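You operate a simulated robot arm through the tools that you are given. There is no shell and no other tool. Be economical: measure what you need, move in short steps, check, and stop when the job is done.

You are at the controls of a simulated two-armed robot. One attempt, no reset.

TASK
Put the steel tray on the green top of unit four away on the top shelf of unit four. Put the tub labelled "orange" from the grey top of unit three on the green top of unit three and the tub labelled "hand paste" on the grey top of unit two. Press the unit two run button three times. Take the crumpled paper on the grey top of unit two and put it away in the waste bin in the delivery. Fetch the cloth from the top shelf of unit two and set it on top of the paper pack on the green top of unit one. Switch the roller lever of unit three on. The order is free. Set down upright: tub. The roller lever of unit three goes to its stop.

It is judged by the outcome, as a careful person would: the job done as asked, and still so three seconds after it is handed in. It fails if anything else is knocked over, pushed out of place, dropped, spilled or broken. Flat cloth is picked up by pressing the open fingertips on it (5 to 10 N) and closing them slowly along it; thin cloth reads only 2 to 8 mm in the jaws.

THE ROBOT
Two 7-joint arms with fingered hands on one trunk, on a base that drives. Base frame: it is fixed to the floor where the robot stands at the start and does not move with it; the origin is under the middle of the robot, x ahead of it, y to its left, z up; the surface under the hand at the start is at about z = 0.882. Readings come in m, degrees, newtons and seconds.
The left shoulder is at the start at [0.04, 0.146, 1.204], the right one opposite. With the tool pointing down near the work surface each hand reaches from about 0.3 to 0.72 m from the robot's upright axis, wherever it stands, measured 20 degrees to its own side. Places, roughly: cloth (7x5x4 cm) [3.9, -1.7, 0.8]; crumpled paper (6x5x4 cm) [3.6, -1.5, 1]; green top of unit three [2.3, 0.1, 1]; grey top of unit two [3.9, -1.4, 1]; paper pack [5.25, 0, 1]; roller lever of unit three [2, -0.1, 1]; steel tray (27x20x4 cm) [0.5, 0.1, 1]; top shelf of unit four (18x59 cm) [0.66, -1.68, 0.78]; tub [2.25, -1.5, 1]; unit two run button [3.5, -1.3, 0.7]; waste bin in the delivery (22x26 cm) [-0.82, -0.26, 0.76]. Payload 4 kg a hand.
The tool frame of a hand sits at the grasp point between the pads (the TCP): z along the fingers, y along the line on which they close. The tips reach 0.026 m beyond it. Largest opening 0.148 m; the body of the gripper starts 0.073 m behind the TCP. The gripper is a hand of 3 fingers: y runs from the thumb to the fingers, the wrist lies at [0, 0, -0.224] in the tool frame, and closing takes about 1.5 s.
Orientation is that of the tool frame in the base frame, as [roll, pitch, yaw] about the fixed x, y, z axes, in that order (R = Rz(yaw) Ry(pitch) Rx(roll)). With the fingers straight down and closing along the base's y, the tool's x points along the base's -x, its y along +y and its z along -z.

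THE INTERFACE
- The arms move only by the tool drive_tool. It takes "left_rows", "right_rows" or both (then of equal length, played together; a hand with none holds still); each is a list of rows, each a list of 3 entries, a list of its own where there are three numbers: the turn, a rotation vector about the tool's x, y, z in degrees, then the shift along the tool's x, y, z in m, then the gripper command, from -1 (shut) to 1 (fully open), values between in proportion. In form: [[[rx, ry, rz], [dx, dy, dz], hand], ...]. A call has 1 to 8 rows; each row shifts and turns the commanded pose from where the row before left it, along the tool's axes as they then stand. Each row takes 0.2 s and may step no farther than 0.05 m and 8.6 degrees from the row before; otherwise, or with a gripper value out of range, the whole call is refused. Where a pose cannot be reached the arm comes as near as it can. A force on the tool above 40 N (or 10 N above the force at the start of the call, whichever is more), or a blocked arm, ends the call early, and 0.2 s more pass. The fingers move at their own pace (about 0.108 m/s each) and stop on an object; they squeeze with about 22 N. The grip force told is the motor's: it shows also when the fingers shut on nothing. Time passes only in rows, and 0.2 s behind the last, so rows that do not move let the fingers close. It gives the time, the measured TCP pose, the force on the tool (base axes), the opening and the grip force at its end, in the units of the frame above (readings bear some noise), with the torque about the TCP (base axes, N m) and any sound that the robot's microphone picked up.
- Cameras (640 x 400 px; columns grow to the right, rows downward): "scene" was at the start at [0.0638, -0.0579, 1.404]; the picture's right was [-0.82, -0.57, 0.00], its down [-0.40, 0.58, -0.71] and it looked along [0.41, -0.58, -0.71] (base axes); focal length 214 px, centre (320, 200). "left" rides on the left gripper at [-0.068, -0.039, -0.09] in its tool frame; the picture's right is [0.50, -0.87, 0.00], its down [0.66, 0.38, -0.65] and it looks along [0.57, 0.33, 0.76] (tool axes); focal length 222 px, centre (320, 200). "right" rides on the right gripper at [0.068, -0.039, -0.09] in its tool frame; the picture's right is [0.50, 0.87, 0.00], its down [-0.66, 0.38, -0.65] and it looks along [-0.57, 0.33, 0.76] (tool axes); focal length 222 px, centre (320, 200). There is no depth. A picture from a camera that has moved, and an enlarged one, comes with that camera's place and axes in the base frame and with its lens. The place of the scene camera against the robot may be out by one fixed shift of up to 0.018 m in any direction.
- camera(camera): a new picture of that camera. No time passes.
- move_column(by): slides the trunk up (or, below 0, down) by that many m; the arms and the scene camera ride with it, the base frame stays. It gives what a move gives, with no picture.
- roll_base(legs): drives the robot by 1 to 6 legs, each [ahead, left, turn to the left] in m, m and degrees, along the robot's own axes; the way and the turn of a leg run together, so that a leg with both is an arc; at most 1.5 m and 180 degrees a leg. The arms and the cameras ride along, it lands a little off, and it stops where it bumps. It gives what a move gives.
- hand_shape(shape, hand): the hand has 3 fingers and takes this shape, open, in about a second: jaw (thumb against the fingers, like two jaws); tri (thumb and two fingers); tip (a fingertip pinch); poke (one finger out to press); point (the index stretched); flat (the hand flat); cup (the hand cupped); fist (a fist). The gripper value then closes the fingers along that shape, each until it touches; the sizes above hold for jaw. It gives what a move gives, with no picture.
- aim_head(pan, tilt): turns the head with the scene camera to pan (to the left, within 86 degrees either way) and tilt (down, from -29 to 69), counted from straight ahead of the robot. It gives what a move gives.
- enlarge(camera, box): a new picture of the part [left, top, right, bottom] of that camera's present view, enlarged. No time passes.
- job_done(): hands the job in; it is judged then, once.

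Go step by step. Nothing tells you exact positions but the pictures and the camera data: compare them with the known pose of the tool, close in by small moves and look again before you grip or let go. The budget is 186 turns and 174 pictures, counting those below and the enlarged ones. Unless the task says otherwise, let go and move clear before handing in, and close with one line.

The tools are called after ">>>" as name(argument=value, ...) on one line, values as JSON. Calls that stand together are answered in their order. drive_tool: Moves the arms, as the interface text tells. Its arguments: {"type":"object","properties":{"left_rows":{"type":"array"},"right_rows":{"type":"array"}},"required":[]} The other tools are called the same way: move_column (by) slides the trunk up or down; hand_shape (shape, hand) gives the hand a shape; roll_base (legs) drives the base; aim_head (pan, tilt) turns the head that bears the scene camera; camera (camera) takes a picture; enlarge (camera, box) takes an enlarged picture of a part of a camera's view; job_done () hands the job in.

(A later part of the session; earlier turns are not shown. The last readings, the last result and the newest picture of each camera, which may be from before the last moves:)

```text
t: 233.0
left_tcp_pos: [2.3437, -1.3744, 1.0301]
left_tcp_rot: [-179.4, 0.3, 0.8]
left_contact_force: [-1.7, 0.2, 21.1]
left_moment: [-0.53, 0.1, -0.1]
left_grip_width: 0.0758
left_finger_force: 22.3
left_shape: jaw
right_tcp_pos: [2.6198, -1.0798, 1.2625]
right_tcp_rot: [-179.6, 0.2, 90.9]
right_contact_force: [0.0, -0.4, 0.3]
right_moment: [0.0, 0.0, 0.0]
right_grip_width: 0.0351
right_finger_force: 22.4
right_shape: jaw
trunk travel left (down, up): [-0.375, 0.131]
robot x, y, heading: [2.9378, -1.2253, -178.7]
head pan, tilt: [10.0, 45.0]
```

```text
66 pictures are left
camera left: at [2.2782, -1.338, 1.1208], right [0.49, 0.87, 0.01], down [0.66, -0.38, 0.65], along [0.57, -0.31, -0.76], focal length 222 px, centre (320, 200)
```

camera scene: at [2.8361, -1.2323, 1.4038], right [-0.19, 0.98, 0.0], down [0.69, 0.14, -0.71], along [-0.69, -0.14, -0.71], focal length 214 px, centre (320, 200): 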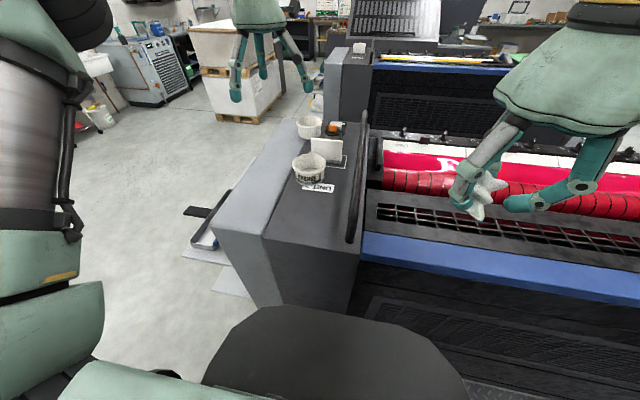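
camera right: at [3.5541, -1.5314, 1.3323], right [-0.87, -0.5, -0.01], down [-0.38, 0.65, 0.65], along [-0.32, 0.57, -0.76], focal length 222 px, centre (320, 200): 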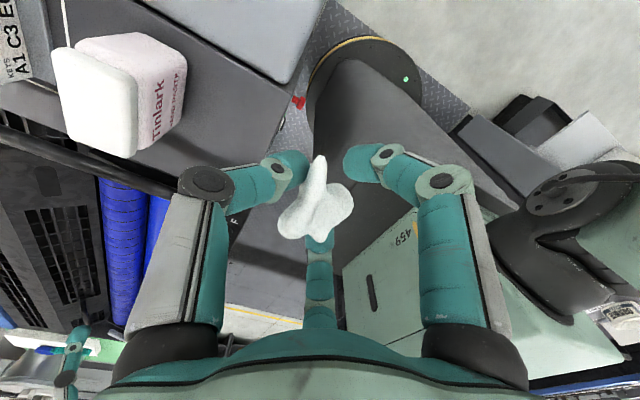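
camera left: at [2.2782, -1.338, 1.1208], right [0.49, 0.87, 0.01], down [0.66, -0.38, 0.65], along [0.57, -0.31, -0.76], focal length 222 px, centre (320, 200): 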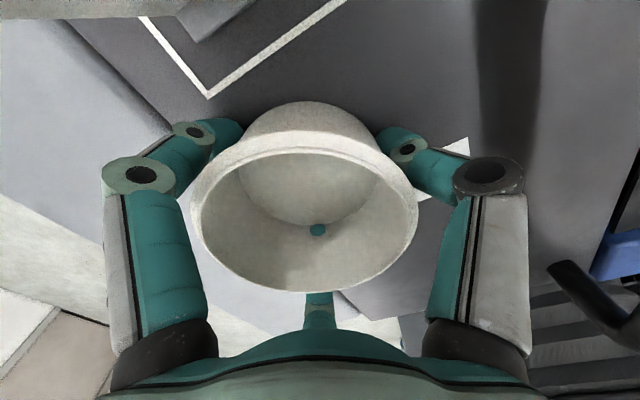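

Gripped under the rim. Lifting gently.

>>> drive_tool(left_rows=[[[0, 0, 0], [0, 0, -0.008], -1], [[0, 0, 0], [0, 0, -0.02], -1], [[0, 0, 0], [0, 0, -0.04], -1], [[0, 0, 0], [0, 0, -0.045], -1], [[0, 0, 0], [0, 0, -0.045], -1], [[0, 0, 0], [0, 0, -0.045], -1], [[0, 0, 0], [0, 0, 0], -1]])

>>> camera(camera="left")

>>> camera(camera="scene")

```text
t: 234.6
left_tcp_pos: [2.3439, -1.3795, 1.2311]
left_tcp_rot: [-179.4, 0.1, 0.9]
left_contact_force: [0.1, 0.2, -2.8]
left_moment: [0.0, 0.01, 0.01]
left_grip_width: 0.0755
left_finger_force: 21.9
left_shape: jaw
right_tcp_pos: [2.6173, -1.0799, 1.2611]
right_tcp_rot: [-179.8, 0.1, 90.9]
right_contact_force: [-0.3, -0.8, 0.4]
right_moment: [-0.01, 0.02, 0.01]
right_grip_width: 0.0354
right_finger_force: 22.0
right_shape: jaw
trunk travel left (down, up): [-0.375, 0.131]
robot x, y, heading: [2.9374, -1.2236, -178.8]
head pan, tilt: [10.0, 45.0]
```

```text
65 pictures are left
camera left: at [2.2766, -1.3433, 1.3209], right [0.49, 0.87, 0.01], down [0.66, -0.38, 0.65], along [0.57, -0.31, -0.76], focal length 222 px, centre (320, 200)
```

left: 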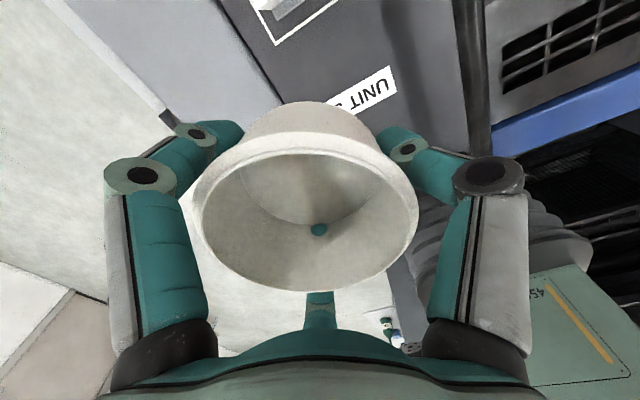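

```text
64 pictures are left
camera scene: at [2.8348, -1.2327, 1.4036], right [-0.19, 0.98, 0.0], down [0.69, 0.14, -0.71], along [-0.69, -0.14, -0.71], focal length 214 px, centre (320, 200)
```

scene: 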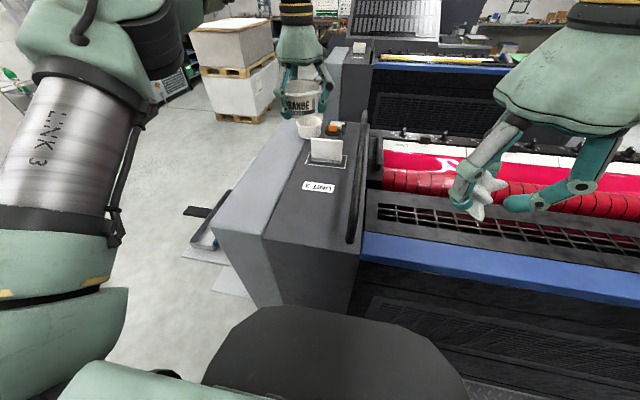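

The orange tub is up. I raise the trunk and drive along the gap toward unit three's green top.

>>> move_column(by=0.1)

>>> roll_base(legs=[[0, -1.1, -1.0]])

>>> aim_head(pan=-15, tilt=45)

>>> camera(camera="scene")

```text
t: 235.9
left_tcp_pos: [2.3431, -1.38, 1.3317]
left_tcp_rot: [-179.5, 0.0, 1.0]
left_contact_force: [0.0, -0.4, -2.2]
left_moment: [0.0, -0.03, 0.01]
left_grip_width: 0.0756
left_finger_force: 21.7
left_shape: jaw
right_tcp_pos: [2.6165, -1.0796, 1.3622]
right_tcp_rot: [-179.8, 0.1, 90.8]
right_contact_force: [0.2, 0.5, 0.5]
right_moment: [0.0, -0.02, 0.01]
right_grip_width: 0.0352
right_finger_force: 22.5
right_shape: jaw
trunk travel left (down, up): [-0.475, 0.031]
robot x, y, heading: [2.9404, -1.2254, -179.0]
head pan, tilt: [10.0, 45.0]
```

```text
t: 241.6
left_tcp_pos: [2.3311, -0.249, 1.3316]
left_tcp_rot: [-179.5, 0.1, -0.3]
left_contact_force: [0.3, 0.0, -3.1]
left_moment: [0.01, -0.03, 0.04]
left_grip_width: 0.0756
left_finger_force: 22.0
left_shape: jaw
right_tcp_pos: [2.6113, 0.0455, 1.3619]
right_tcp_rot: [-179.8, 0.0, 89.8]
right_contact_force: [-0.3, 0.3, 0.7]
right_moment: [0.01, -0.01, 0.0]
right_grip_width: 0.035
right_finger_force: 22.5
right_shape: jaw
trunk travel left (down, up): [-0.475, 0.031]
robot x, y, heading: [2.9297, -0.1111, 180.0]
head pan, tilt: [10.0, 45.0]
```

```text
t: 242.5
left_tcp_pos: [2.3315, -0.2491, 1.3325]
left_tcp_rot: [-179.4, 0.0, -0.2]
left_contact_force: [0.3, -0.1, -3.2]
left_moment: [0.02, -0.05, 0.0]
left_grip_width: 0.0752
left_finger_force: 22.4
left_shape: jaw
right_tcp_pos: [2.6106, 0.0461, 1.3627]
right_tcp_rot: [-179.8, 0.2, 89.8]
right_contact_force: [-0.2, 0.9, -0.1]
right_moment: [-0.04, 0.0, 0.01]
right_grip_width: 0.0354
right_finger_force: 22.0
right_shape: jaw
trunk travel left (down, up): [-0.475, 0.031]
robot x, y, heading: [2.9322, -0.1063, 179.9]
head pan, tilt: [-15.0, 45.0]
```

```text
63 pictures are left
camera scene: at [2.8271, -0.0757, 1.5048], right [0.26, 0.97, 0.0], down [0.68, -0.18, -0.71], along [-0.68, 0.18, -0.71], focal length 214 px, centre (320, 200)
```

scene: 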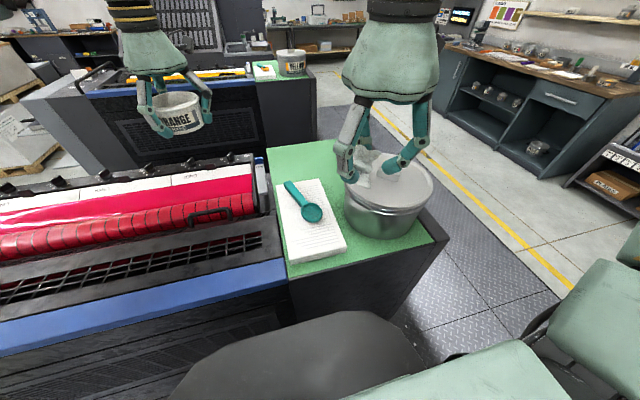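

From this side the pack and pot occupy the reachable part of the green top; the free part (x≈2.0–2.25) is toward the 4/3 gap, beside the lever. I drive round through the left aisle.

>>> roll_base(legs=[[0, -1.05, 0], [1.42, 0, 0], [0, 0, 180]])

>>> aim_head(pan=-35, tilt=40)

>>> camera(camera="scene")

```text
t: 262.0
left_tcp_pos: [2.0971, 1.0796, 1.3314]
left_tcp_rot: [-179.4, 0.0, -179.2]
left_contact_force: [0.1, 0.8, -1.3]
left_moment: [0.03, 0.0, 0.02]
left_grip_width: 0.0751
left_finger_force: 22.1
left_shape: jaw
right_tcp_pos: [1.8213, 0.7794, 1.3622]
right_tcp_rot: [-179.8, 0.3, -89.2]
right_contact_force: [-0.4, -0.2, -0.3]
right_moment: [0.0, 0.02, 0.0]
right_grip_width: 0.024
right_finger_force: 21.9
right_shape: jaw
trunk travel left (down, up): [-0.475, 0.031]
robot x, y, heading: [1.5024, 0.9252, 0.8]
head pan, tilt: [-15.0, 45.0]
```

```text
t: 262.8
left_tcp_pos: [2.0956, 1.0776, 1.3321]
left_tcp_rot: [-179.4, 0.0, -179.2]
left_contact_force: [0.1, 0.0, -1.5]
left_moment: [-0.02, 0.02, -0.04]
left_grip_width: 0.075
left_finger_force: 22.0
left_shape: jaw
right_tcp_pos: [1.8222, 0.7799, 1.3617]
right_tcp_rot: [-179.8, 0.1, -89.2]
right_contact_force: [0.3, 0.4, -0.1]
right_moment: [0.01, 0.02, -0.02]
right_grip_width: 0.024
right_finger_force: 22.1
right_shape: jaw
trunk travel left (down, up): [-0.475, 0.031]
robot x, y, heading: [1.5027, 0.924, 1.2]
head pan, tilt: [-35.0, 40.0]
```

```text
62 pictures are left
camera scene: at [1.5892, 0.8873, 1.5121], right [-0.56, -0.83, 0.0], down [-0.53, 0.36, -0.77], along [0.63, -0.43, -0.64], focal length 214 px, centre (320, 200)
```

scene: 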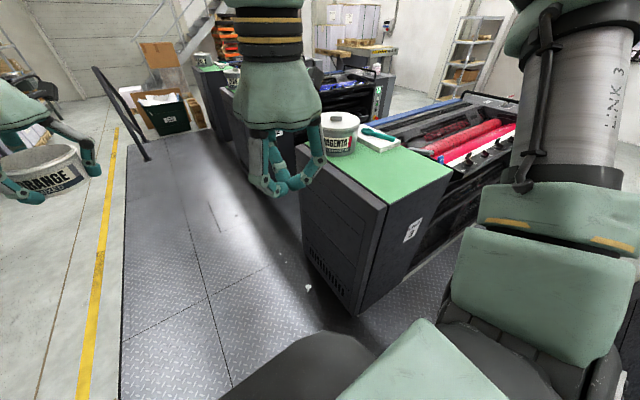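

The right grip reads only 24 mm and the paper is gone from the hand; I think I see it on the floor. Zooming in.

>>> enlarge(camera="scene", box=[230, 140, 350, 320])

>>> enlarge(camera="scene", box=[280, 265, 340, 305])

```text
2.22 times, centred on (290, 230) of scene
camera zoom: at [1.5892, 0.8873, 1.5121], right [-0.56, -0.83, 0.0], down [-0.53, 0.36, -0.77], along [0.63, -0.43, -0.64], focal length 477 px, centre (387, 133)
```

zoom: 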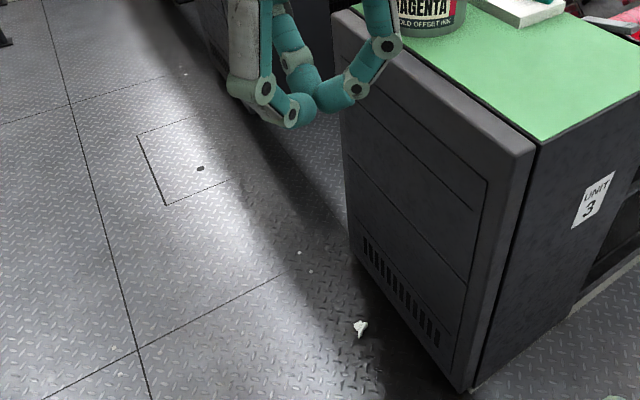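

```text
10.00 times, centred on (310, 285) of scene
camera zoom: at [1.5892, 0.8873, 1.5121], right [-0.56, -0.83, 0.0], down [-0.53, 0.36, -0.77], along [0.63, -0.43, -0.64], focal length 2145 px, centre (420, -650)
```

zoom: 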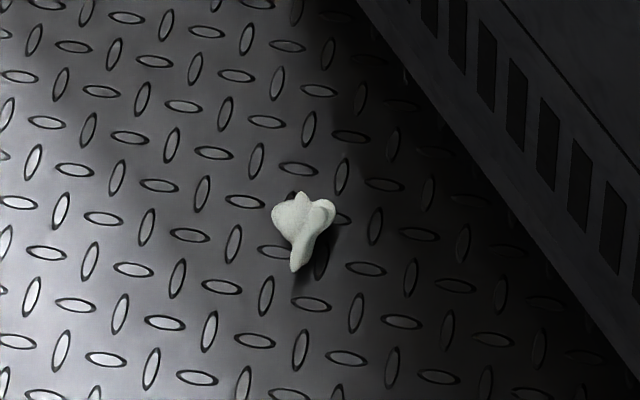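

The paper lies on the floor at ≈[2.27,.52]. I'll first place the orange tub from the 4/3 gap and then retrieve the paper.

>>> roll_base(legs=[[0, -0.88, -1]])

>>> aim_head(pan=0, tilt=50)

>>> camera(camera="scene")

```text
t: 267.5
left_tcp_pos: [2.1086, 0.1881, 1.3307]
left_tcp_rot: [-179.4, 0.0, -179.8]
left_contact_force: [0.4, 0.3, -1.9]
left_moment: [-0.02, 0.01, 0.0]
left_grip_width: 0.0751
left_finger_force: 22.1
left_shape: jaw
right_tcp_pos: [1.8311, -0.1077, 1.363]
right_tcp_rot: [-179.9, 0.2, -89.7]
right_contact_force: [0.2, 0.0, -0.5]
right_moment: [0.02, -0.03, 0.01]
right_grip_width: 0.0239
right_finger_force: 22.2
right_shape: jaw
trunk travel left (down, up): [-0.475, 0.031]
robot x, y, heading: [1.5121, 0.0401, 0.3]
head pan, tilt: [-35.0, 40.0]
```

```text
t: 268.5
left_tcp_pos: [2.1079, 0.1877, 1.3324]
left_tcp_rot: [-179.5, 0.0, -179.8]
left_contact_force: [0.5, -0.1, -2.7]
left_moment: [-0.05, 0.0, 0.01]
left_grip_width: 0.0747
left_finger_force: 22.5
left_shape: jaw
right_tcp_pos: [1.8309, -0.1082, 1.362]
right_tcp_rot: [-179.8, 0.3, -89.8]
right_contact_force: [-0.9, 0.1, 0.0]
right_moment: [0.02, 0.06, -0.01]
right_grip_width: 0.0243
right_finger_force: 21.6
right_shape: jaw
trunk travel left (down, up): [-0.475, 0.031]
robot x, y, heading: [1.5121, 0.0386, 0.3]
head pan, tilt: [0.0, 50.0]
```

```text
59 pictures are left
camera scene: at [1.6062, 0.0498, 1.4979], right [0.01, -1.0, 0.0], down [-0.77, 0.0, -0.64], along [0.64, 0.0, -0.77], focal length 214 px, centre (320, 200)
```

scene: 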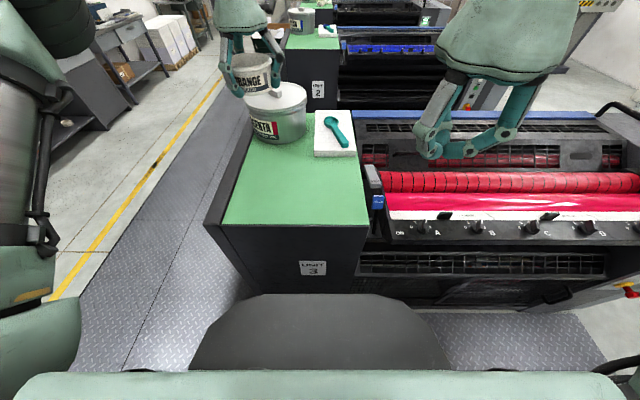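

Green top free area is x 1.93–2.22, y −.08…+.32. I lower the trunk, and bring the tub over ≈[2.08,.13].

>>> move_column(by=-0.1)

>>> drive_tool(left_rows=[[[0, 0, 0], [0.014, -0.03, 0], -1], [[0, 0, 0], [0.014, -0.028, 0], -1], [[0, 0, 0], [0, 0, 0.045], -1], [[0, 0, 0], [0, 0, 0.045], -1], [[0, 0, 0], [0, 0, 0.045], -1], [[0, 0, 0], [0, 0, 0.035], -1], [[0, 0, 0], [0, 0, 0], -1]])

>>> enlarge(camera="scene", box=[180, 60, 420, 260])

```text
t: 269.8
left_tcp_pos: [2.1093, 0.1882, 1.2308]
left_tcp_rot: [-179.4, 0.1, -179.8]
left_contact_force: [-0.2, 0.4, -0.8]
left_moment: [-0.02, 0.02, 0.0]
left_grip_width: 0.075
left_finger_force: 21.5
left_shape: jaw
right_tcp_pos: [1.8306, -0.1094, 1.2614]
right_tcp_rot: [-179.8, 0.1, -89.9]
right_contact_force: [-0.3, 0.4, -0.5]
right_moment: [0.0, 0.01, 0.0]
right_grip_width: 0.0242
right_finger_force: 21.7
right_shape: jaw
trunk travel left (down, up): [-0.375, 0.131]
robot x, y, heading: [1.5056, 0.0425, 0.2]
head pan, tilt: [0.0, 50.0]
```

```text
t: 271.4
left_tcp_pos: [2.0805, 0.1279, 1.0594]
left_tcp_rot: [-179.5, -0.1, -179.7]
left_contact_force: [-0.6, 0.0, -1.2]
left_moment: [-0.02, 0.01, 0.02]
left_grip_width: 0.0746
left_finger_force: 22.2
left_shape: jaw
right_tcp_pos: [1.8307, -0.1083, 1.2615]
right_tcp_rot: [-179.8, 0.3, -89.8]
right_contact_force: [-0.3, 0.1, 0.2]
right_moment: [0.02, 0.0, -0.01]
right_grip_width: 0.024
right_finger_force: 21.9
right_shape: jaw
trunk travel left (down, up): [-0.375, 0.131]
robot x, y, heading: [1.5135, 0.0377, 0.3]
head pan, tilt: [0.0, 50.0]
```

```text
2.00 times, centred on (300, 160) of scene
camera zoom: at [1.6058, 0.0499, 1.3969], right [0.01, -1.0, 0.0], down [-0.77, -0.01, -0.64], along [0.64, 0.0, -0.77], focal length 429 px, centre (360, 280)
```

zoom: 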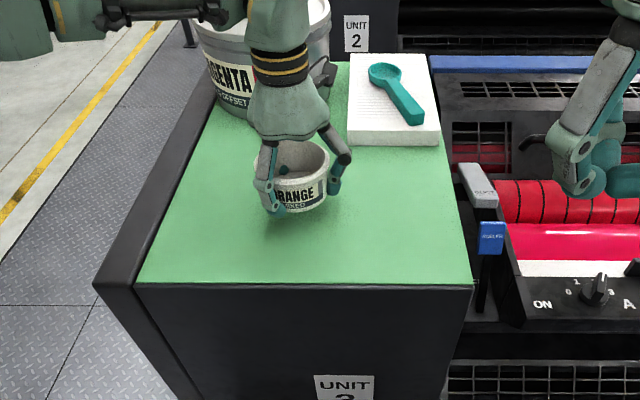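

>>> drive_tool(left_rows=[[[0, 0, 0], [0, 0, 0.015], -1], [[0, 0, 0], [0, 0, 0.006], -1], [[0, 0, 0], [0, 0, 0.003], -1], [[0, 0, 0], [0, 0, 0.002], -1], [[0, 0, 0], [0, 0, 0], -1]])

```text
t: 272.6
left_tcp_pos: [2.0799, 0.1262, 1.0347]
left_tcp_rot: [-179.5, 0.0, -179.7]
left_contact_force: [1.7, 0.0, -1.3]
left_moment: [-0.02, 0.04, -0.01]
left_grip_width: 0.075
left_finger_force: 21.7
left_shape: jaw
right_tcp_pos: [1.8312, -0.1094, 1.2601]
right_tcp_rot: [-179.7, 0.1, -89.7]
right_contact_force: [0.3, 0.0, -1.1]
right_moment: [-0.01, 0.0, 0.0]
right_grip_width: 0.0242
right_finger_force: 22.4
right_shape: jaw
trunk travel left (down, up): [-0.375, 0.131]
robot x, y, heading: [1.5107, 0.0395, 0.6]
head pan, tilt: [0.0, 50.0]
```

>>> drive_tool(left_rows=[[[0, 0, 0], [0, 0, 0.002], -1], [[0, 0, 0], [0, 0, 0.002], -1], [[0, 0, 0], [0, 0, 0.001], -1], [[0, 0, 0], [0, 0, 0], -1]])

```text
t: 273.6
left_tcp_pos: [2.0802, 0.1268, 1.0298]
left_tcp_rot: [-179.3, 0.0, -179.7]
left_contact_force: [1.2, -0.6, -2.4]
left_moment: [-0.02, 0.03, -0.03]
left_grip_width: 0.0747
left_finger_force: 22.1
left_shape: jaw
right_tcp_pos: [1.8312, -0.1092, 1.2607]
right_tcp_rot: [-179.7, 0.2, -89.8]
right_contact_force: [-0.3, 0.7, -0.6]
right_moment: [0.02, -0.01, 0.01]
right_grip_width: 0.0239
right_finger_force: 22.2
right_shape: jaw
trunk travel left (down, up): [-0.375, 0.131]
robot x, y, heading: [1.5151, 0.0399, 0.4]
head pan, tilt: [0.0, 50.0]
```

>>> drive_tool(left_rows=[[[0, 0, 0], [0, 0, 0.002], -1], [[0, 0, 0], [0, 0, 0.002], -1], [[0, 0, 0], [0, 0, 0.001], -1], [[0, 0, 0], [0, 0, 0], -1]])

>>> enlarge(camera="scene", box=[260, 100, 380, 200])

```text
t: 274.6
left_tcp_pos: [2.0794, 0.1278, 1.0262]
left_tcp_rot: [-179.4, 0.3, -179.7]
left_contact_force: [1.9, 1.9, 10.0]
left_moment: [0.39, 0.09, 0.02]
left_grip_width: 0.0748
left_finger_force: 22.4
left_shape: jaw
right_tcp_pos: [1.8291, -0.1096, 1.2621]
right_tcp_rot: [-179.7, 0.0, -89.7]
right_contact_force: [-0.4, 0.4, -0.8]
right_moment: [0.03, -0.01, 0.0]
right_grip_width: 0.0241
right_finger_force: 22.1
right_shape: jaw
trunk travel left (down, up): [-0.375, 0.131]
robot x, y, heading: [1.5098, 0.0432, 0.3]
head pan, tilt: [0.0, 50.0]
```

```text
4.00 times, centred on (320, 150) of scene
camera zoom: at [1.605, 0.0502, 1.397], right [0.01, -1.0, 0.0], down [-0.77, -0.01, -0.64], along [0.64, 0.0, -0.77], focal length 858 px, centre (320, 400)
```

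zoom: 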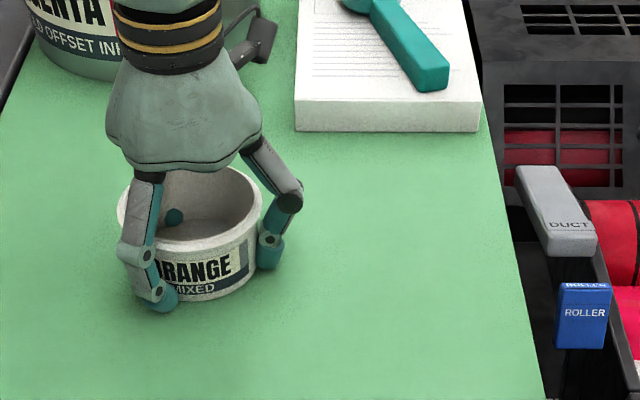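

Touchdown. Releasing gently and rising.

>>> drive_tool(left_rows=[[[0, 0, 0], [0, 0, -0.001], 0.15], [[0, 0, 0], [0, 0, 0], 0.35], [[0, 0, 0], [0, 0, 0], 0.6], [[0, 0, 0], [0, 0, 0], 0.8], [[0, 0, 0], [0, 0, -0.02], 0.8], [[0, 0, 0], [0, 0, -0.04], 0.8], [[0, 0, 0], [0, 0, -0.045], 0.8], [[0, 0, 0], [0, 0, -0.045], 0.8]])

>>> enlarge(camera="scene", box=[260, 100, 420, 220])

```text
t: 276.4
left_tcp_pos: [2.0792, 0.1302, 1.1782]
left_tcp_rot: [-179.4, -0.1, -179.8]
left_contact_force: [0.3, 0.7, -0.2]
left_moment: [0.0, -0.01, 0.0]
left_grip_width: 0.133
left_finger_force: 0.0
left_shape: jaw
right_tcp_pos: [1.8297, -0.1084, 1.2628]
right_tcp_rot: [-179.7, 0.3, -89.9]
right_contact_force: [-0.1, 0.2, 0.2]
right_moment: [0.04, -0.04, -0.02]
right_grip_width: 0.0241
right_finger_force: 21.9
right_shape: jaw
trunk travel left (down, up): [-0.375, 0.131]
robot x, y, heading: [1.5131, 0.0395, 0.0]
head pan, tilt: [0.0, 50.0]
```

```text
3.33 times, centred on (340, 160) of scene
camera zoom: at [1.6049, 0.0498, 1.3969], right [0.01, -1.0, 0.0], down [-0.77, -0.01, -0.64], along [0.64, 0.0, -0.77], focal length 715 px, centre (253, 333)
```

zoom: 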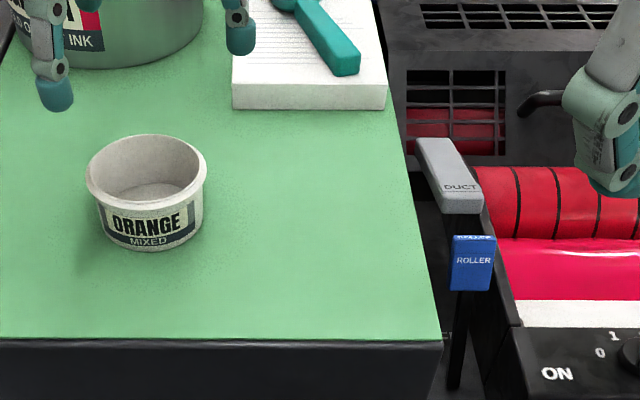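

ORANGE stands upright on the green top. Now the roller lever: I zoom in on it and its ON/OFF marks.

>>> enlarge(camera="scene", box=[360, 140, 430, 270])

>>> camera(camera="left")

>>> camera(camera="right")

```text
3.08 times, centred on (395, 205) of scene
camera zoom: at [1.6049, 0.0498, 1.3969], right [0.01, -1.0, 0.0], down [-0.77, -0.01, -0.64], along [0.64, 0.0, -0.77], focal length 660 px, centre (89, 185)
```

zoom: 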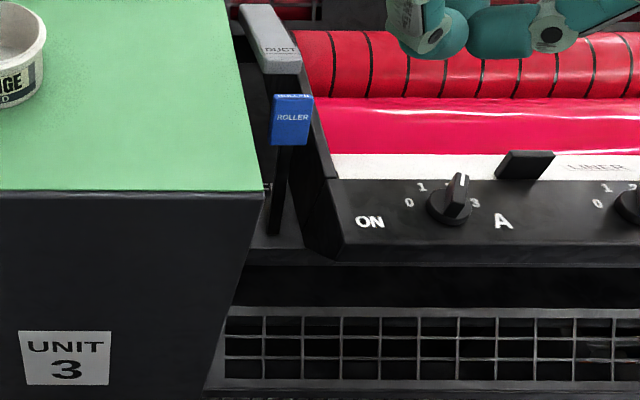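

```text
54 pictures are left
camera left: at [2.1482, 0.0915, 1.2687], right [-0.5, -0.87, 0.01], down [-0.66, 0.38, 0.65], along [-0.57, 0.32, -0.76], focal length 222 px, centre (320, 200)
```

left: 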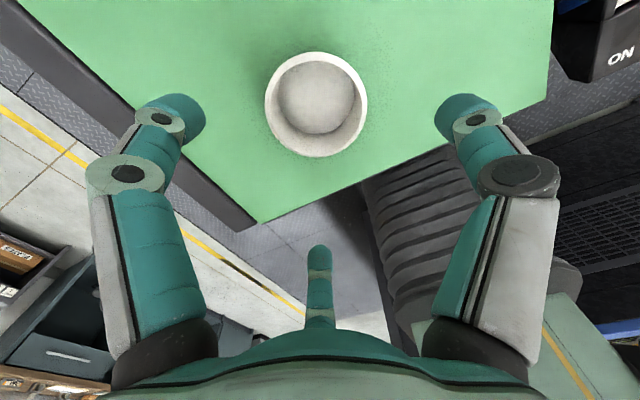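

```text
53 pictures are left
camera right: at [1.869, -0.1779, 1.3524], right [-0.86, -0.5, -0.01], down [-0.38, 0.65, 0.65], along [-0.33, 0.57, -0.76], focal length 222 px, centre (320, 200)
```

right: 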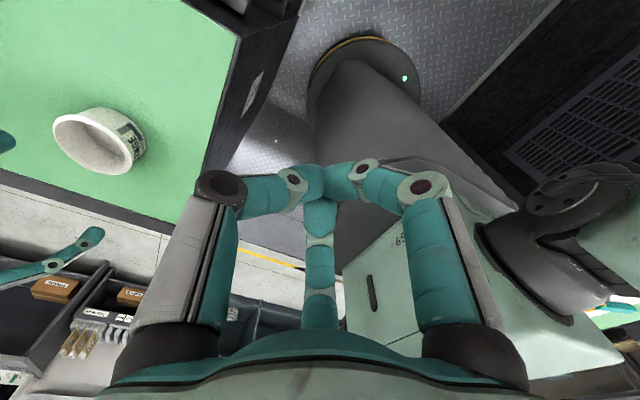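

The ROLLER paddle (blue, ≈[2.01,−.123,1.0]) leans back toward OFF; ON is at the front, so it must be pulled toward me. I shift right and use the left hand in poke shape from above, hooking behind the paddle.

>>> drive_tool(left_rows=[[[0, 0, 0], [0, 0, -0.045], 0.8], [[0, 0, 0], [0, 0, -0.02], 0.8]])

>>> roll_base(legs=[[0, -0.28, 0]])

>>> hand_shape(shape="poke", hand="left")

>>> camera(camera="left")

>>> enlarge(camera="scene", box=[220, 120, 380, 260])

```text
t: 277.0
left_tcp_pos: [2.0791, 0.1302, 1.2435]
left_tcp_rot: [-179.3, 0.1, -179.8]
left_contact_force: [0.2, 0.2, -0.7]
left_moment: [0.05, 0.0, 0.01]
left_grip_width: 0.1331
left_finger_force: 0.1
left_shape: jaw
right_tcp_pos: [1.8306, -0.1099, 1.261]
right_tcp_rot: [-179.7, 0.2, -89.8]
right_contact_force: [0.2, 0.3, 1.4]
right_moment: [0.0, -0.01, 0.04]
right_grip_width: 0.024
right_finger_force: 22.4
right_shape: jaw
trunk travel left (down, up): [-0.375, 0.131]
robot x, y, heading: [1.5093, 0.04, 0.3]
head pan, tilt: [0.0, 50.0]
```

```text
t: 279.0
left_tcp_pos: [2.0811, -0.1493, 1.2411]
left_tcp_rot: [-179.3, 0.1, -179.6]
left_contact_force: [0.1, -0.4, -0.1]
left_moment: [-0.01, 0.02, -0.01]
left_grip_width: 0.1328
left_finger_force: 0.0
left_shape: jaw
right_tcp_pos: [1.8318, -0.3897, 1.261]
right_tcp_rot: [-179.8, 0.1, -89.6]
right_contact_force: [0.8, 0.6, 0.5]
right_moment: [0.01, 0.0, -0.03]
right_grip_width: 0.024
right_finger_force: 21.6
right_shape: jaw
trunk travel left (down, up): [-0.375, 0.131]
robot x, y, heading: [1.5143, -0.242, 0.5]
head pan, tilt: [0.0, 50.0]
```

```text
t: 279.9
left_tcp_pos: [2.0819, -0.1515, 1.2421]
left_tcp_rot: [-179.4, 0.0, -179.7]
left_contact_force: [-0.3, -0.6, -0.2]
left_moment: [-0.02, -0.02, 0.0]
left_grip_width: 0.0001
left_finger_force: 0.0
left_shape: poke
right_tcp_pos: [1.8332, -0.3916, 1.2609]
right_tcp_rot: [-179.9, 0.1, -89.6]
right_contact_force: [-1.0, -0.1, -0.1]
right_moment: [0.0, -0.02, 0.0]
right_grip_width: 0.024
right_finger_force: 22.4
right_shape: jaw
trunk travel left (down, up): [-0.375, 0.131]
robot x, y, heading: [1.5162, -0.2446, 0.5]
head pan, tilt: [0.0, 50.0]
```

```text
52 pictures are left
camera left: at [2.1502, -0.1887, 1.3319], right [-0.49, -0.87, 0.01], down [-0.66, 0.38, 0.65], along [-0.57, 0.32, -0.76], focal length 222 px, centre (320, 200)
```

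left: 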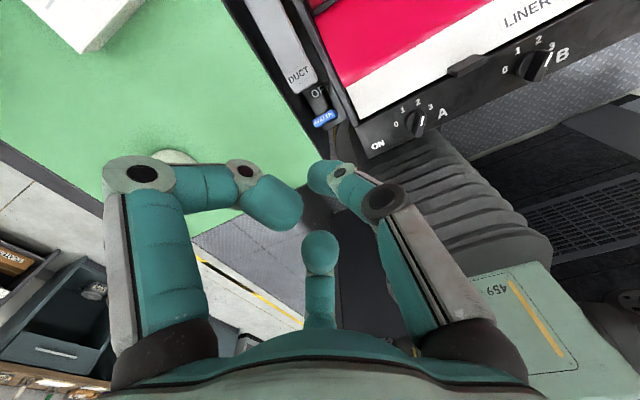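

```text
2.86 times, centred on (300, 190) of scene
camera zoom: at [1.6081, -0.2328, 1.3968], right [0.01, -1.0, 0.0], down [-0.77, -0.01, -0.64], along [0.64, 0.01, -0.77], focal length 613 px, centre (377, 229)
```

zoom: 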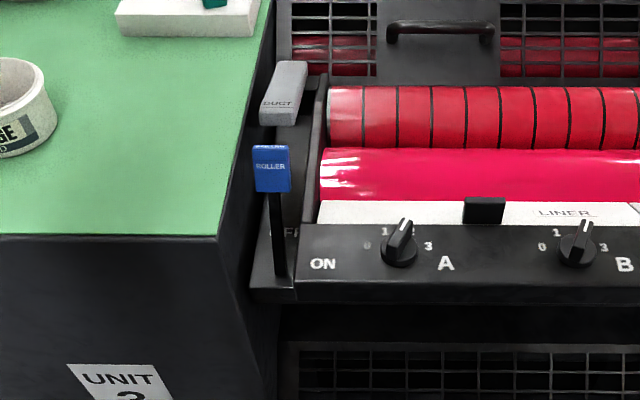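

Paddle top is ≈[2.036,−.131,1.0]; DUCT's front end is ≈2.089, leaving a ~4 cm gap behind the paddle. I'll use the jaw narrowed to ~5 cm, thumb behind the paddle and fingers in front, and pull it forward.

>>> hand_shape(shape="jaw", hand="left")

>>> drive_tool(left_rows=[[[0, 0, -8.3], [0, 0, 0], 0], [[0, 0, -8.3], [0, 0, 0], 0], [[0, 0, -8.3], [0, 0, 0], 0], [[0, 0, -8.3], [0, 0, 0], 0], [[0, 0, -8.3], [0, 0, 0], 0], [[0, 0, -8.3], [0, 0, 0], -0.32], [[0, 0, -8.3], [0, 0, 0], -0.32], [[0, 0, -8.3], [0, 0, 0], -0.32]])

>>> drive_tool(left_rows=[[[0, 0, -8.3], [0, 0, 0], -0.32], [[0, 0, -8.3], [0, 0, 0], -0.32], [[0, 0, -7], [0, 0, 0], -0.32], [[0, 0, 0], [-0.02, 0.042, 0], -0.32], [[0, 0, 0], [0, 0, 0.045], -0.32], [[0, 0, 0], [0, 0, 0.045], -0.32], [[0, 0, 0], [0, 0, 0.03], -0.32], [[0, 0, 0], [0, 0, 0], -0.32]])

>>> camera(camera="left")

>>> enlarge(camera="scene", box=[220, 100, 380, 240])

```text
t: 280.8
left_tcp_pos: [2.0818, -0.1502, 1.2419]
left_tcp_rot: [-179.4, 0.1, -179.6]
left_contact_force: [0.1, 0.3, 0.3]
left_moment: [-0.02, 0.01, 0.0]
left_grip_width: 0.1479
left_finger_force: 0.0
left_shape: jaw
right_tcp_pos: [1.8338, -0.3917, 1.2608]
right_tcp_rot: [-179.8, 0.1, -89.6]
right_contact_force: [0.4, -0.4, -0.5]
right_moment: [-0.01, 0.02, 0.0]
right_grip_width: 0.0241
right_finger_force: 22.0
right_shape: jaw
trunk travel left (down, up): [-0.375, 0.131]
robot x, y, heading: [1.5156, -0.2405, 0.3]
head pan, tilt: [0.0, 50.0]
```

```text
t: 282.6
left_tcp_pos: [2.0818, -0.1504, 1.2404]
left_tcp_rot: [-179.6, -0.5, -113.0]
left_contact_force: [0.4, -0.1, -0.4]
left_moment: [-0.01, 0.0, 0.0]
left_grip_width: 0.0509
left_finger_force: 0.0
left_shape: jaw
right_tcp_pos: [1.834, -0.3915, 1.2609]
right_tcp_rot: [-179.7, 0.1, -89.6]
right_contact_force: [0.5, -0.8, 0.7]
right_moment: [-0.02, -0.03, 0.03]
right_grip_width: 0.0243
right_finger_force: 21.7
right_shape: jaw
trunk travel left (down, up): [-0.375, 0.131]
robot x, y, heading: [1.5147, -0.2418, 0.2]
head pan, tilt: [0.0, 50.0]
```

```text
t: 284.4
left_tcp_pos: [2.0404, -0.133, 1.1231]
left_tcp_rot: [-179.9, -0.7, -89.6]
left_contact_force: [-0.1, -0.4, 0.1]
left_moment: [0.01, 0.05, 0.04]
left_grip_width: 0.0506
left_finger_force: 0.1
left_shape: jaw
right_tcp_pos: [1.8334, -0.3905, 1.2611]
right_tcp_rot: [-179.9, 0.1, -89.6]
right_contact_force: [0.3, 0.0, 1.0]
right_moment: [-0.02, 0.01, 0.02]
right_grip_width: 0.0239
right_finger_force: 22.1
right_shape: jaw
trunk travel left (down, up): [-0.375, 0.131]
robot x, y, heading: [1.5141, -0.2424, 0.8]
head pan, tilt: [0.0, 50.0]
```

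```text
50 pictures are left
camera left: at [2.079, -0.0647, 1.2118], right [0.87, -0.49, 0.01], down [-0.37, -0.65, 0.66], along [-0.32, -0.58, -0.75], focal length 222 px, centre (320, 200)
```

left: 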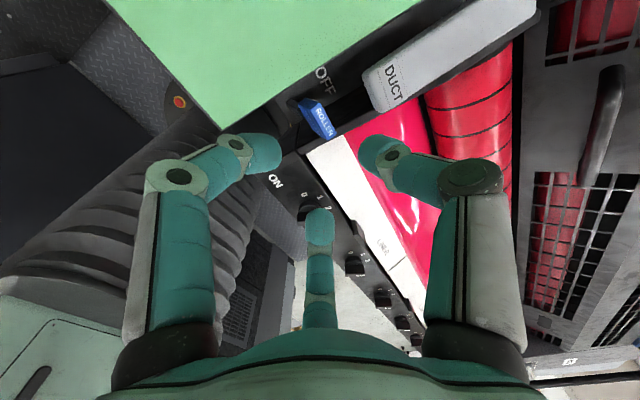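

```text
2.86 times, centred on (300, 170) of scene
camera zoom: at [1.6081, -0.2327, 1.3969], right [0.01, -1.0, 0.0], down [-0.77, -0.01, -0.64], along [0.64, 0.01, -0.77], focal length 613 px, centre (377, 286)
```

zoom: 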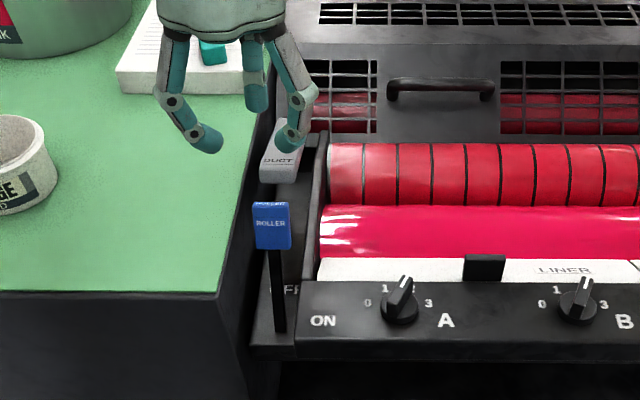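

Thumb looks to fall just behind the paddle and fingers in front. I narrow slightly and go lower, then check.

>>> drive_tool(left_rows=[[[0, 0, 0], [0, -0.003, 0.04], -0.4], [[0, 0, 0], [0, 0, 0.035], -0.4], [[0, 0, 0], [0, 0, 0], -0.4]])

>>> camera(camera="left")

>>> enlarge(camera="scene", box=[250, 120, 350, 220])

```text
t: 285.2
left_tcp_pos: [2.0439, -0.1323, 1.0464]
left_tcp_rot: [-179.8, -0.6, -89.6]
left_contact_force: [0.0, -0.1, -0.3]
left_moment: [0.01, -0.04, 0.03]
left_grip_width: 0.0447
left_finger_force: 0.1
left_shape: jaw
right_tcp_pos: [1.8331, -0.3923, 1.2606]
right_tcp_rot: [-179.7, 0.2, -89.5]
right_contact_force: [-0.3, -0.4, 0.4]
right_moment: [-0.02, -0.02, 0.02]
right_grip_width: 0.0242
right_finger_force: 21.8
right_shape: jaw
trunk travel left (down, up): [-0.375, 0.131]
robot x, y, heading: [1.51, -0.2437, 0.5]
head pan, tilt: [0.0, 50.0]
```

```text
48 pictures are left
camera left: at [2.0835, -0.0642, 1.1355], right [0.87, -0.49, 0.01], down [-0.38, -0.65, 0.66], along [-0.32, -0.58, -0.75], focal length 222 px, centre (320, 200)
```

left: 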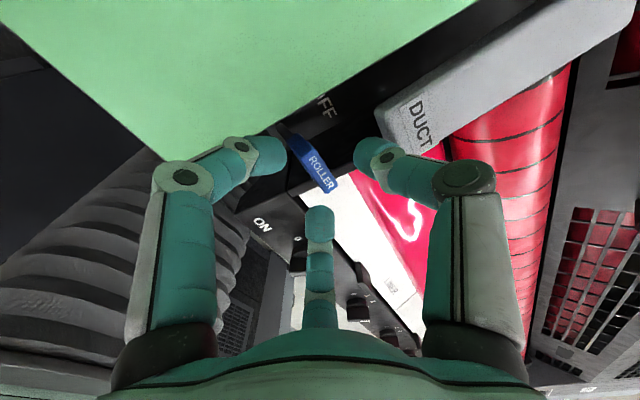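

```text
4.00 times, centred on (300, 170) of scene
camera zoom: at [1.6074, -0.2328, 1.3969], right [0.01, -1.0, 0.0], down [-0.77, -0.01, -0.64], along [0.64, 0.01, -0.77], focal length 858 px, centre (400, 320)
```

zoom: 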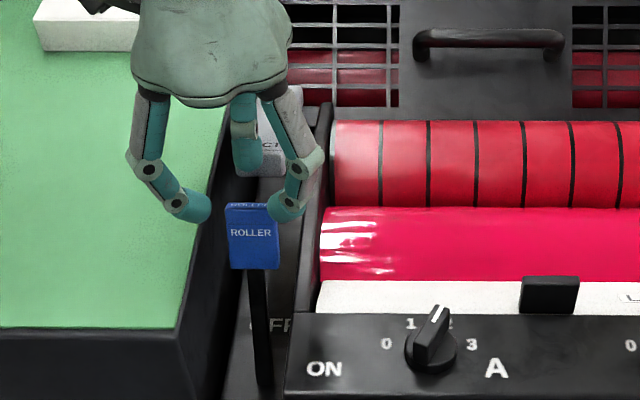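

Only the thumb needs to dip behind the paddle; the two front fingers have little room at the sides. I tilt the hand 24° so the thumb is lowest, and shift slightly right.

>>> drive_tool(left_rows=[[[0, 0, 0], [0.004, -0.006, -0.012], -0.4], [[-8, 0, 0], [0.004, -0.003, 0], -0.4], [[-8, 0, 0], [0, -0.002, 0], -0.4], [[-8, 0, 0], [0, -0.002, 0], -0.4], [[0, 0, 0], [0, 0, 0], -0.4]])

>>> camera(camera="left")

>>> enlarge(camera="scene", box=[250, 120, 350, 220])

```text
t: 286.4
left_tcp_pos: [2.0557, -0.1396, 1.058]
left_tcp_rot: [156.0, -0.6, -89.6]
left_contact_force: [0.4, -0.3, 0.3]
left_moment: [0.02, -0.06, 0.0]
left_grip_width: 0.0447
left_finger_force: 0.1
left_shape: jaw
right_tcp_pos: [1.832, -0.391, 1.2609]
right_tcp_rot: [-179.7, 0.0, -89.5]
right_contact_force: [0.0, 0.2, -0.5]
right_moment: [-0.02, 0.01, 0.02]
right_grip_width: 0.0241
right_finger_force: 22.2
right_shape: jaw
trunk travel left (down, up): [-0.375, 0.131]
robot x, y, heading: [1.5116, -0.239, 0.2]
head pan, tilt: [0.0, 50.0]
```

```text
46 pictures are left
camera left: at [2.1284, -0.0716, 1.1228], right [0.79, -0.5, -0.35], down [-0.07, -0.65, 0.76], along [-0.6, -0.58, -0.55], focal length 222 px, centre (320, 200)
```

left: 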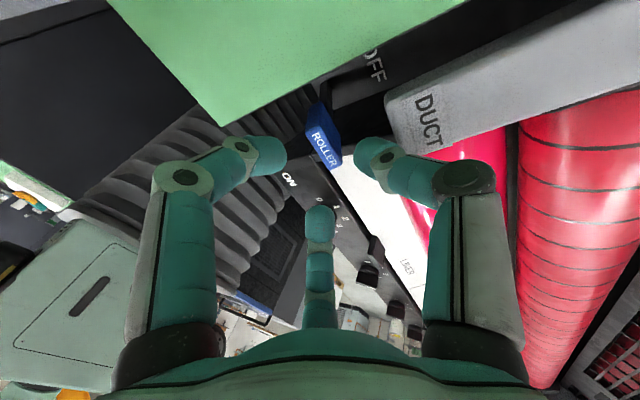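

```text
4.00 times, centred on (300, 170) of scene
camera zoom: at [1.6077, -0.2322, 1.3969], right [0.01, -1.0, 0.0], down [-0.77, -0.01, -0.64], along [0.64, 0.01, -0.77], focal length 858 px, centre (400, 320)
```

zoom: 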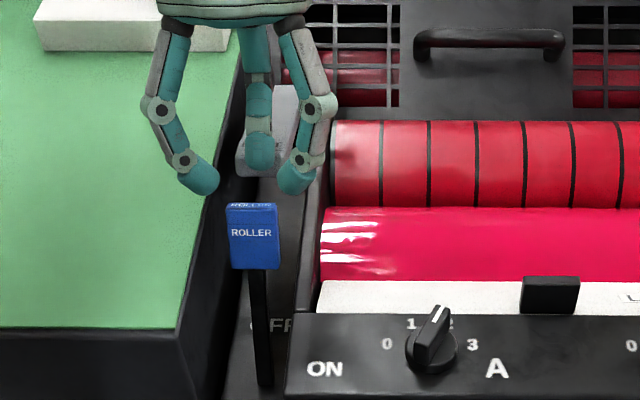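

Thumb is just behind the paddle. I move it 6 mm further back and dip it down.

>>> drive_tool(left_rows=[[[0, 0, 0], [0, -0.0055, 0.0024], -0.4], [[0, 0, 0], [0, -0.0065, 0.0137], -0.4], [[0, 0, 0], [0, -0.0065, 0.0137], -0.4], [[0, 0, 0], [0, -0.0065, 0.0137], -0.4], [[0, 0, 0], [0, 0, 0], -0.4]])

>>> camera(camera="left")

>>> enlarge(camera="scene", box=[250, 120, 350, 220])

```text
t: 287.6
left_tcp_pos: [2.0591, -0.1406, 1.0078]
left_tcp_rot: [156.1, -0.6, -89.5]
left_contact_force: [-3.5, 1.4, 3.8]
left_moment: [0.02, 0.01, -0.05]
left_grip_width: 0.0434
left_finger_force: 0.2
left_shape: jaw
right_tcp_pos: [1.8319, -0.391, 1.2614]
right_tcp_rot: [-179.6, 0.1, -89.7]
right_contact_force: [0.0, 0.1, 0.5]
right_moment: [0.0, -0.01, 0.0]
right_grip_width: 0.0241
right_finger_force: 21.7
right_shape: jaw
trunk travel left (down, up): [-0.375, 0.131]
robot x, y, heading: [1.5172, -0.2412, 0.2]
head pan, tilt: [0.0, 50.0]
```

```text
44 pictures are left
camera left: at [2.1316, -0.0728, 1.0735], right [0.8, -0.5, -0.34], down [-0.08, -0.65, 0.76], along [-0.6, -0.58, -0.55], focal length 222 px, centre (320, 200)
```

left: 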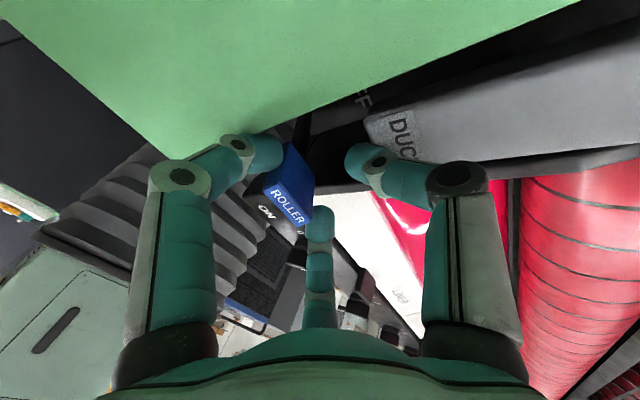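

```text
4.00 times, centred on (300, 170) of scene
camera zoom: at [1.6066, -0.2323, 1.397], right [0.01, -1.0, 0.0], down [-0.77, -0.01, -0.64], along [0.64, 0.01, -0.77], focal length 858 px, centre (400, 320)
```

zoom: 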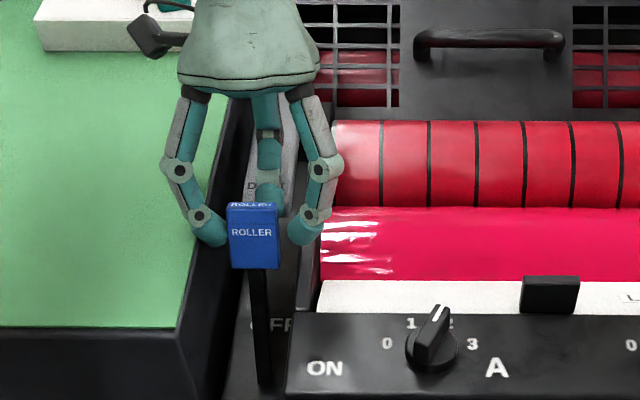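

The thumb is behind the paddle and the fingers straddle it. Pulling toward ON slowly.

>>> drive_tool(left_rows=[[[0, 0, 0], [0, 0.0082, 0.0019], -0.4], [[0, 0, 0], [0, 0.0086, 0.0027], -0.4], [[0, 0, 0], [0, 0.0091, 0.0041], -0.4], [[0, 0, 0], [0, 0.0091, 0.0041], -0.4], [[0, 0, 0], [0, 0, 0], -0.4]])

>>> enlarge(camera="scene", box=[250, 120, 350, 220])

```text
t: 288.8
left_tcp_pos: [2.023, -0.1405, 1.0111]
left_tcp_rot: [156.1, -0.5, -89.5]
left_contact_force: [0.8, 0.4, 2.9]
left_moment: [0.01, -0.15, 0.01]
left_grip_width: 0.045
left_finger_force: 0.1
left_shape: jaw
right_tcp_pos: [1.8331, -0.391, 1.2612]
right_tcp_rot: [-179.8, 0.0, -89.5]
right_contact_force: [-0.3, -0.8, -0.7]
right_moment: [-0.02, 0.0, 0.04]
right_grip_width: 0.024
right_finger_force: 21.6
right_shape: jaw
trunk travel left (down, up): [-0.375, 0.131]
robot x, y, heading: [1.5115, -0.2457, 0.4]
head pan, tilt: [0.0, 50.0]
```

```text
4.00 times, centred on (300, 170) of scene
camera zoom: at [1.608, -0.2327, 1.3968], right [0.01, -1.0, 0.0], down [-0.77, -0.01, -0.64], along [0.64, 0.01, -0.77], focal length 858 px, centre (400, 320)
```

zoom: 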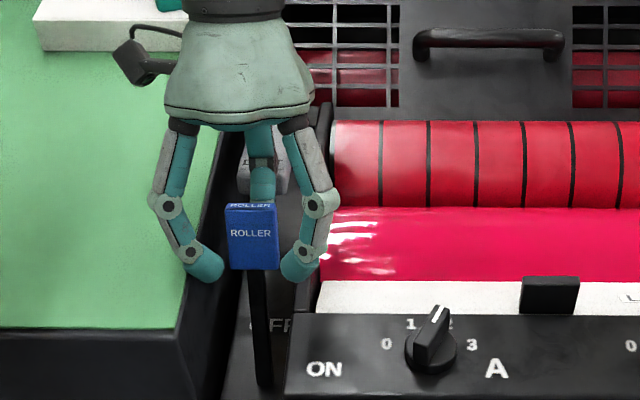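

The paddle hasn't moved yet – the thumb is only now reaching it. I continue.

>>> drive_tool(left_rows=[[[0, 0, 0], [0, 0.0073, 0.0033], -0.4], [[0, 0, 0], [0, 0.0073, 0.0033], -0.4], [[0, 0, 0], [0, 0.0073, 0.0033], -0.4], [[0, 0, 0], [0, 0.0073, 0.0033], -0.4], [[0, 0, 0], [0, 0, 0], -0.4]])

>>> enlarge(camera="scene", box=[250, 120, 350, 220])

```text
t: 290.0
left_tcp_pos: [1.9906, -0.1413, 1.0105]
left_tcp_rot: [156.1, -0.6, -89.6]
left_contact_force: [1.1, -0.1, 0.6]
left_moment: [0.0, -0.04, -0.01]
left_grip_width: 0.0453
left_finger_force: 0.1
left_shape: jaw
right_tcp_pos: [1.834, -0.3908, 1.261]
right_tcp_rot: [-179.8, 0.1, -89.7]
right_contact_force: [-0.4, 0.3, -0.9]
right_moment: [-0.02, 0.02, -0.01]
right_grip_width: 0.0245
right_finger_force: 21.7
right_shape: jaw
trunk travel left (down, up): [-0.375, 0.131]
robot x, y, heading: [1.5152, -0.2436, 0.6]
head pan, tilt: [0.0, 50.0]
```

```text
4.00 times, centred on (300, 170) of scene
camera zoom: at [1.6084, -0.2325, 1.3968], right [0.01, -1.0, 0.0], down [-0.77, -0.01, -0.64], along [0.64, 0.01, -0.77], focal length 858 px, centre (400, 320)
```

zoom: 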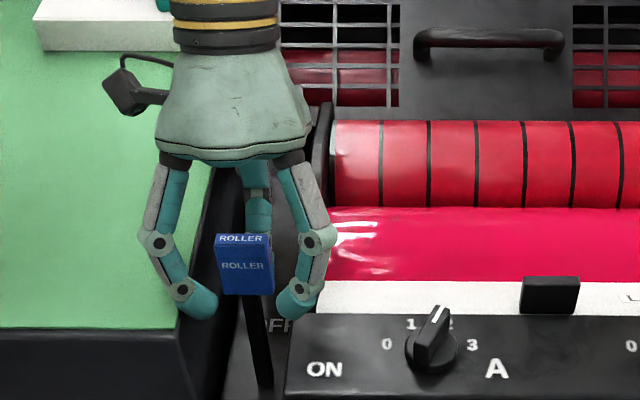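

The lever is moving. I continue to its stop.

>>> drive_tool(left_rows=[[[0, 0, 0], [0, 0.0082, 0.0037], -0.4], [[0, 0, 0], [0, 0.0082, 0.0037], -0.4], [[0, 0, 0], [0, 0.0082, 0.0037], -0.4], [[0, 0, 0], [0, 0.0082, 0.0037], -0.4], [[0, 0, 0], [0, 0.0082, 0.0037], -0.4], [[0, 0, 0], [0, 0, 0], -0.4]])

>>> enlarge(camera="scene", box=[250, 120, 350, 220])

```text
t: 291.4
left_tcp_pos: [1.9472, -0.1423, 1.0098]
left_tcp_rot: [156.1, -0.6, -89.6]
left_contact_force: [3.8, 0.4, 2.9]
left_moment: [0.02, -0.19, 0.02]
left_grip_width: 0.0462
left_finger_force: 0.0
left_shape: jaw
right_tcp_pos: [1.8344, -0.392, 1.2606]
right_tcp_rot: [-179.8, 0.0, -89.6]
right_contact_force: [-0.5, 0.0, -0.6]
right_moment: [0.02, -0.01, 0.0]
right_grip_width: 0.0241
right_finger_force: 22.3
right_shape: jaw
trunk travel left (down, up): [-0.375, 0.131]
robot x, y, heading: [1.5149, -0.2445, 0.4]
head pan, tilt: [0.0, 50.0]
```

```text
4.00 times, centred on (300, 170) of scene
camera zoom: at [1.6089, -0.2326, 1.3968], right [0.01, -1.0, 0.0], down [-0.77, -0.01, -0.64], along [0.64, 0.01, -0.77], focal length 858 px, centre (400, 320)
```

zoom: 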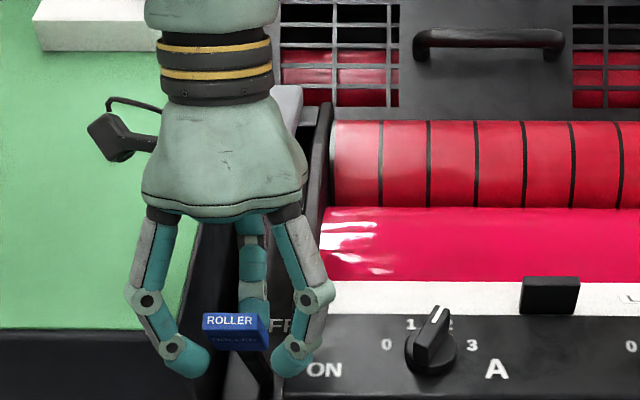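

>>> drive_tool(left_rows=[[[0, 0, 0], [0, 0.0065, 0.0055], -0.4], [[0, 0, 0], [0, 0.006, 0.0065], -0.4], [[0, 0, 0], [0, 0.0057, 0.007], -0.4], [[0, 0, 0], [0, 0.0057, 0.007], -0.4], [[0, 0, 0], [0, 0, 0], -0.4]])

>>> enlarge(camera="scene", box=[250, 120, 350, 220])

```text
t: 292.0
left_tcp_pos: [1.9415, -0.1427, 1.0084]
left_tcp_rot: [157.6, -1.1, -89.3]
left_contact_force: [15.0, -0.8, 11.5]
left_moment: [-0.01, -0.67, 0.01]
left_grip_width: 0.0494
left_finger_force: 0.0
left_shape: jaw
right_tcp_pos: [1.8347, -0.3911, 1.2604]
right_tcp_rot: [-179.7, 0.1, -89.7]
right_contact_force: [-0.5, -0.6, 0.5]
right_moment: [-0.01, 0.01, -0.01]
right_grip_width: 0.0242
right_finger_force: 22.3
right_shape: jaw
trunk travel left (down, up): [-0.375, 0.131]
robot x, y, heading: [1.5116, -0.2424, 0.5]
head pan, tilt: [0.0, 50.0]
stopped in row 2 (left hand): the force on the tool passed its limit at 45 N (the readings are from after the stop); the commanded pose is now the measured one
```

```text
4.00 times, centred on (300, 170) of scene
camera zoom: at [1.6102, -0.2323, 1.3967], right [0.01, -1.0, 0.0], down [-0.77, -0.01, -0.64], along [0.64, 0.01, -0.77], focal length 858 px, centre (400, 320)
```

zoom: 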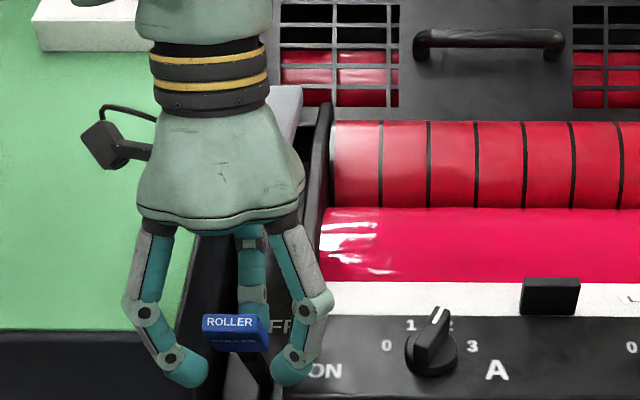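

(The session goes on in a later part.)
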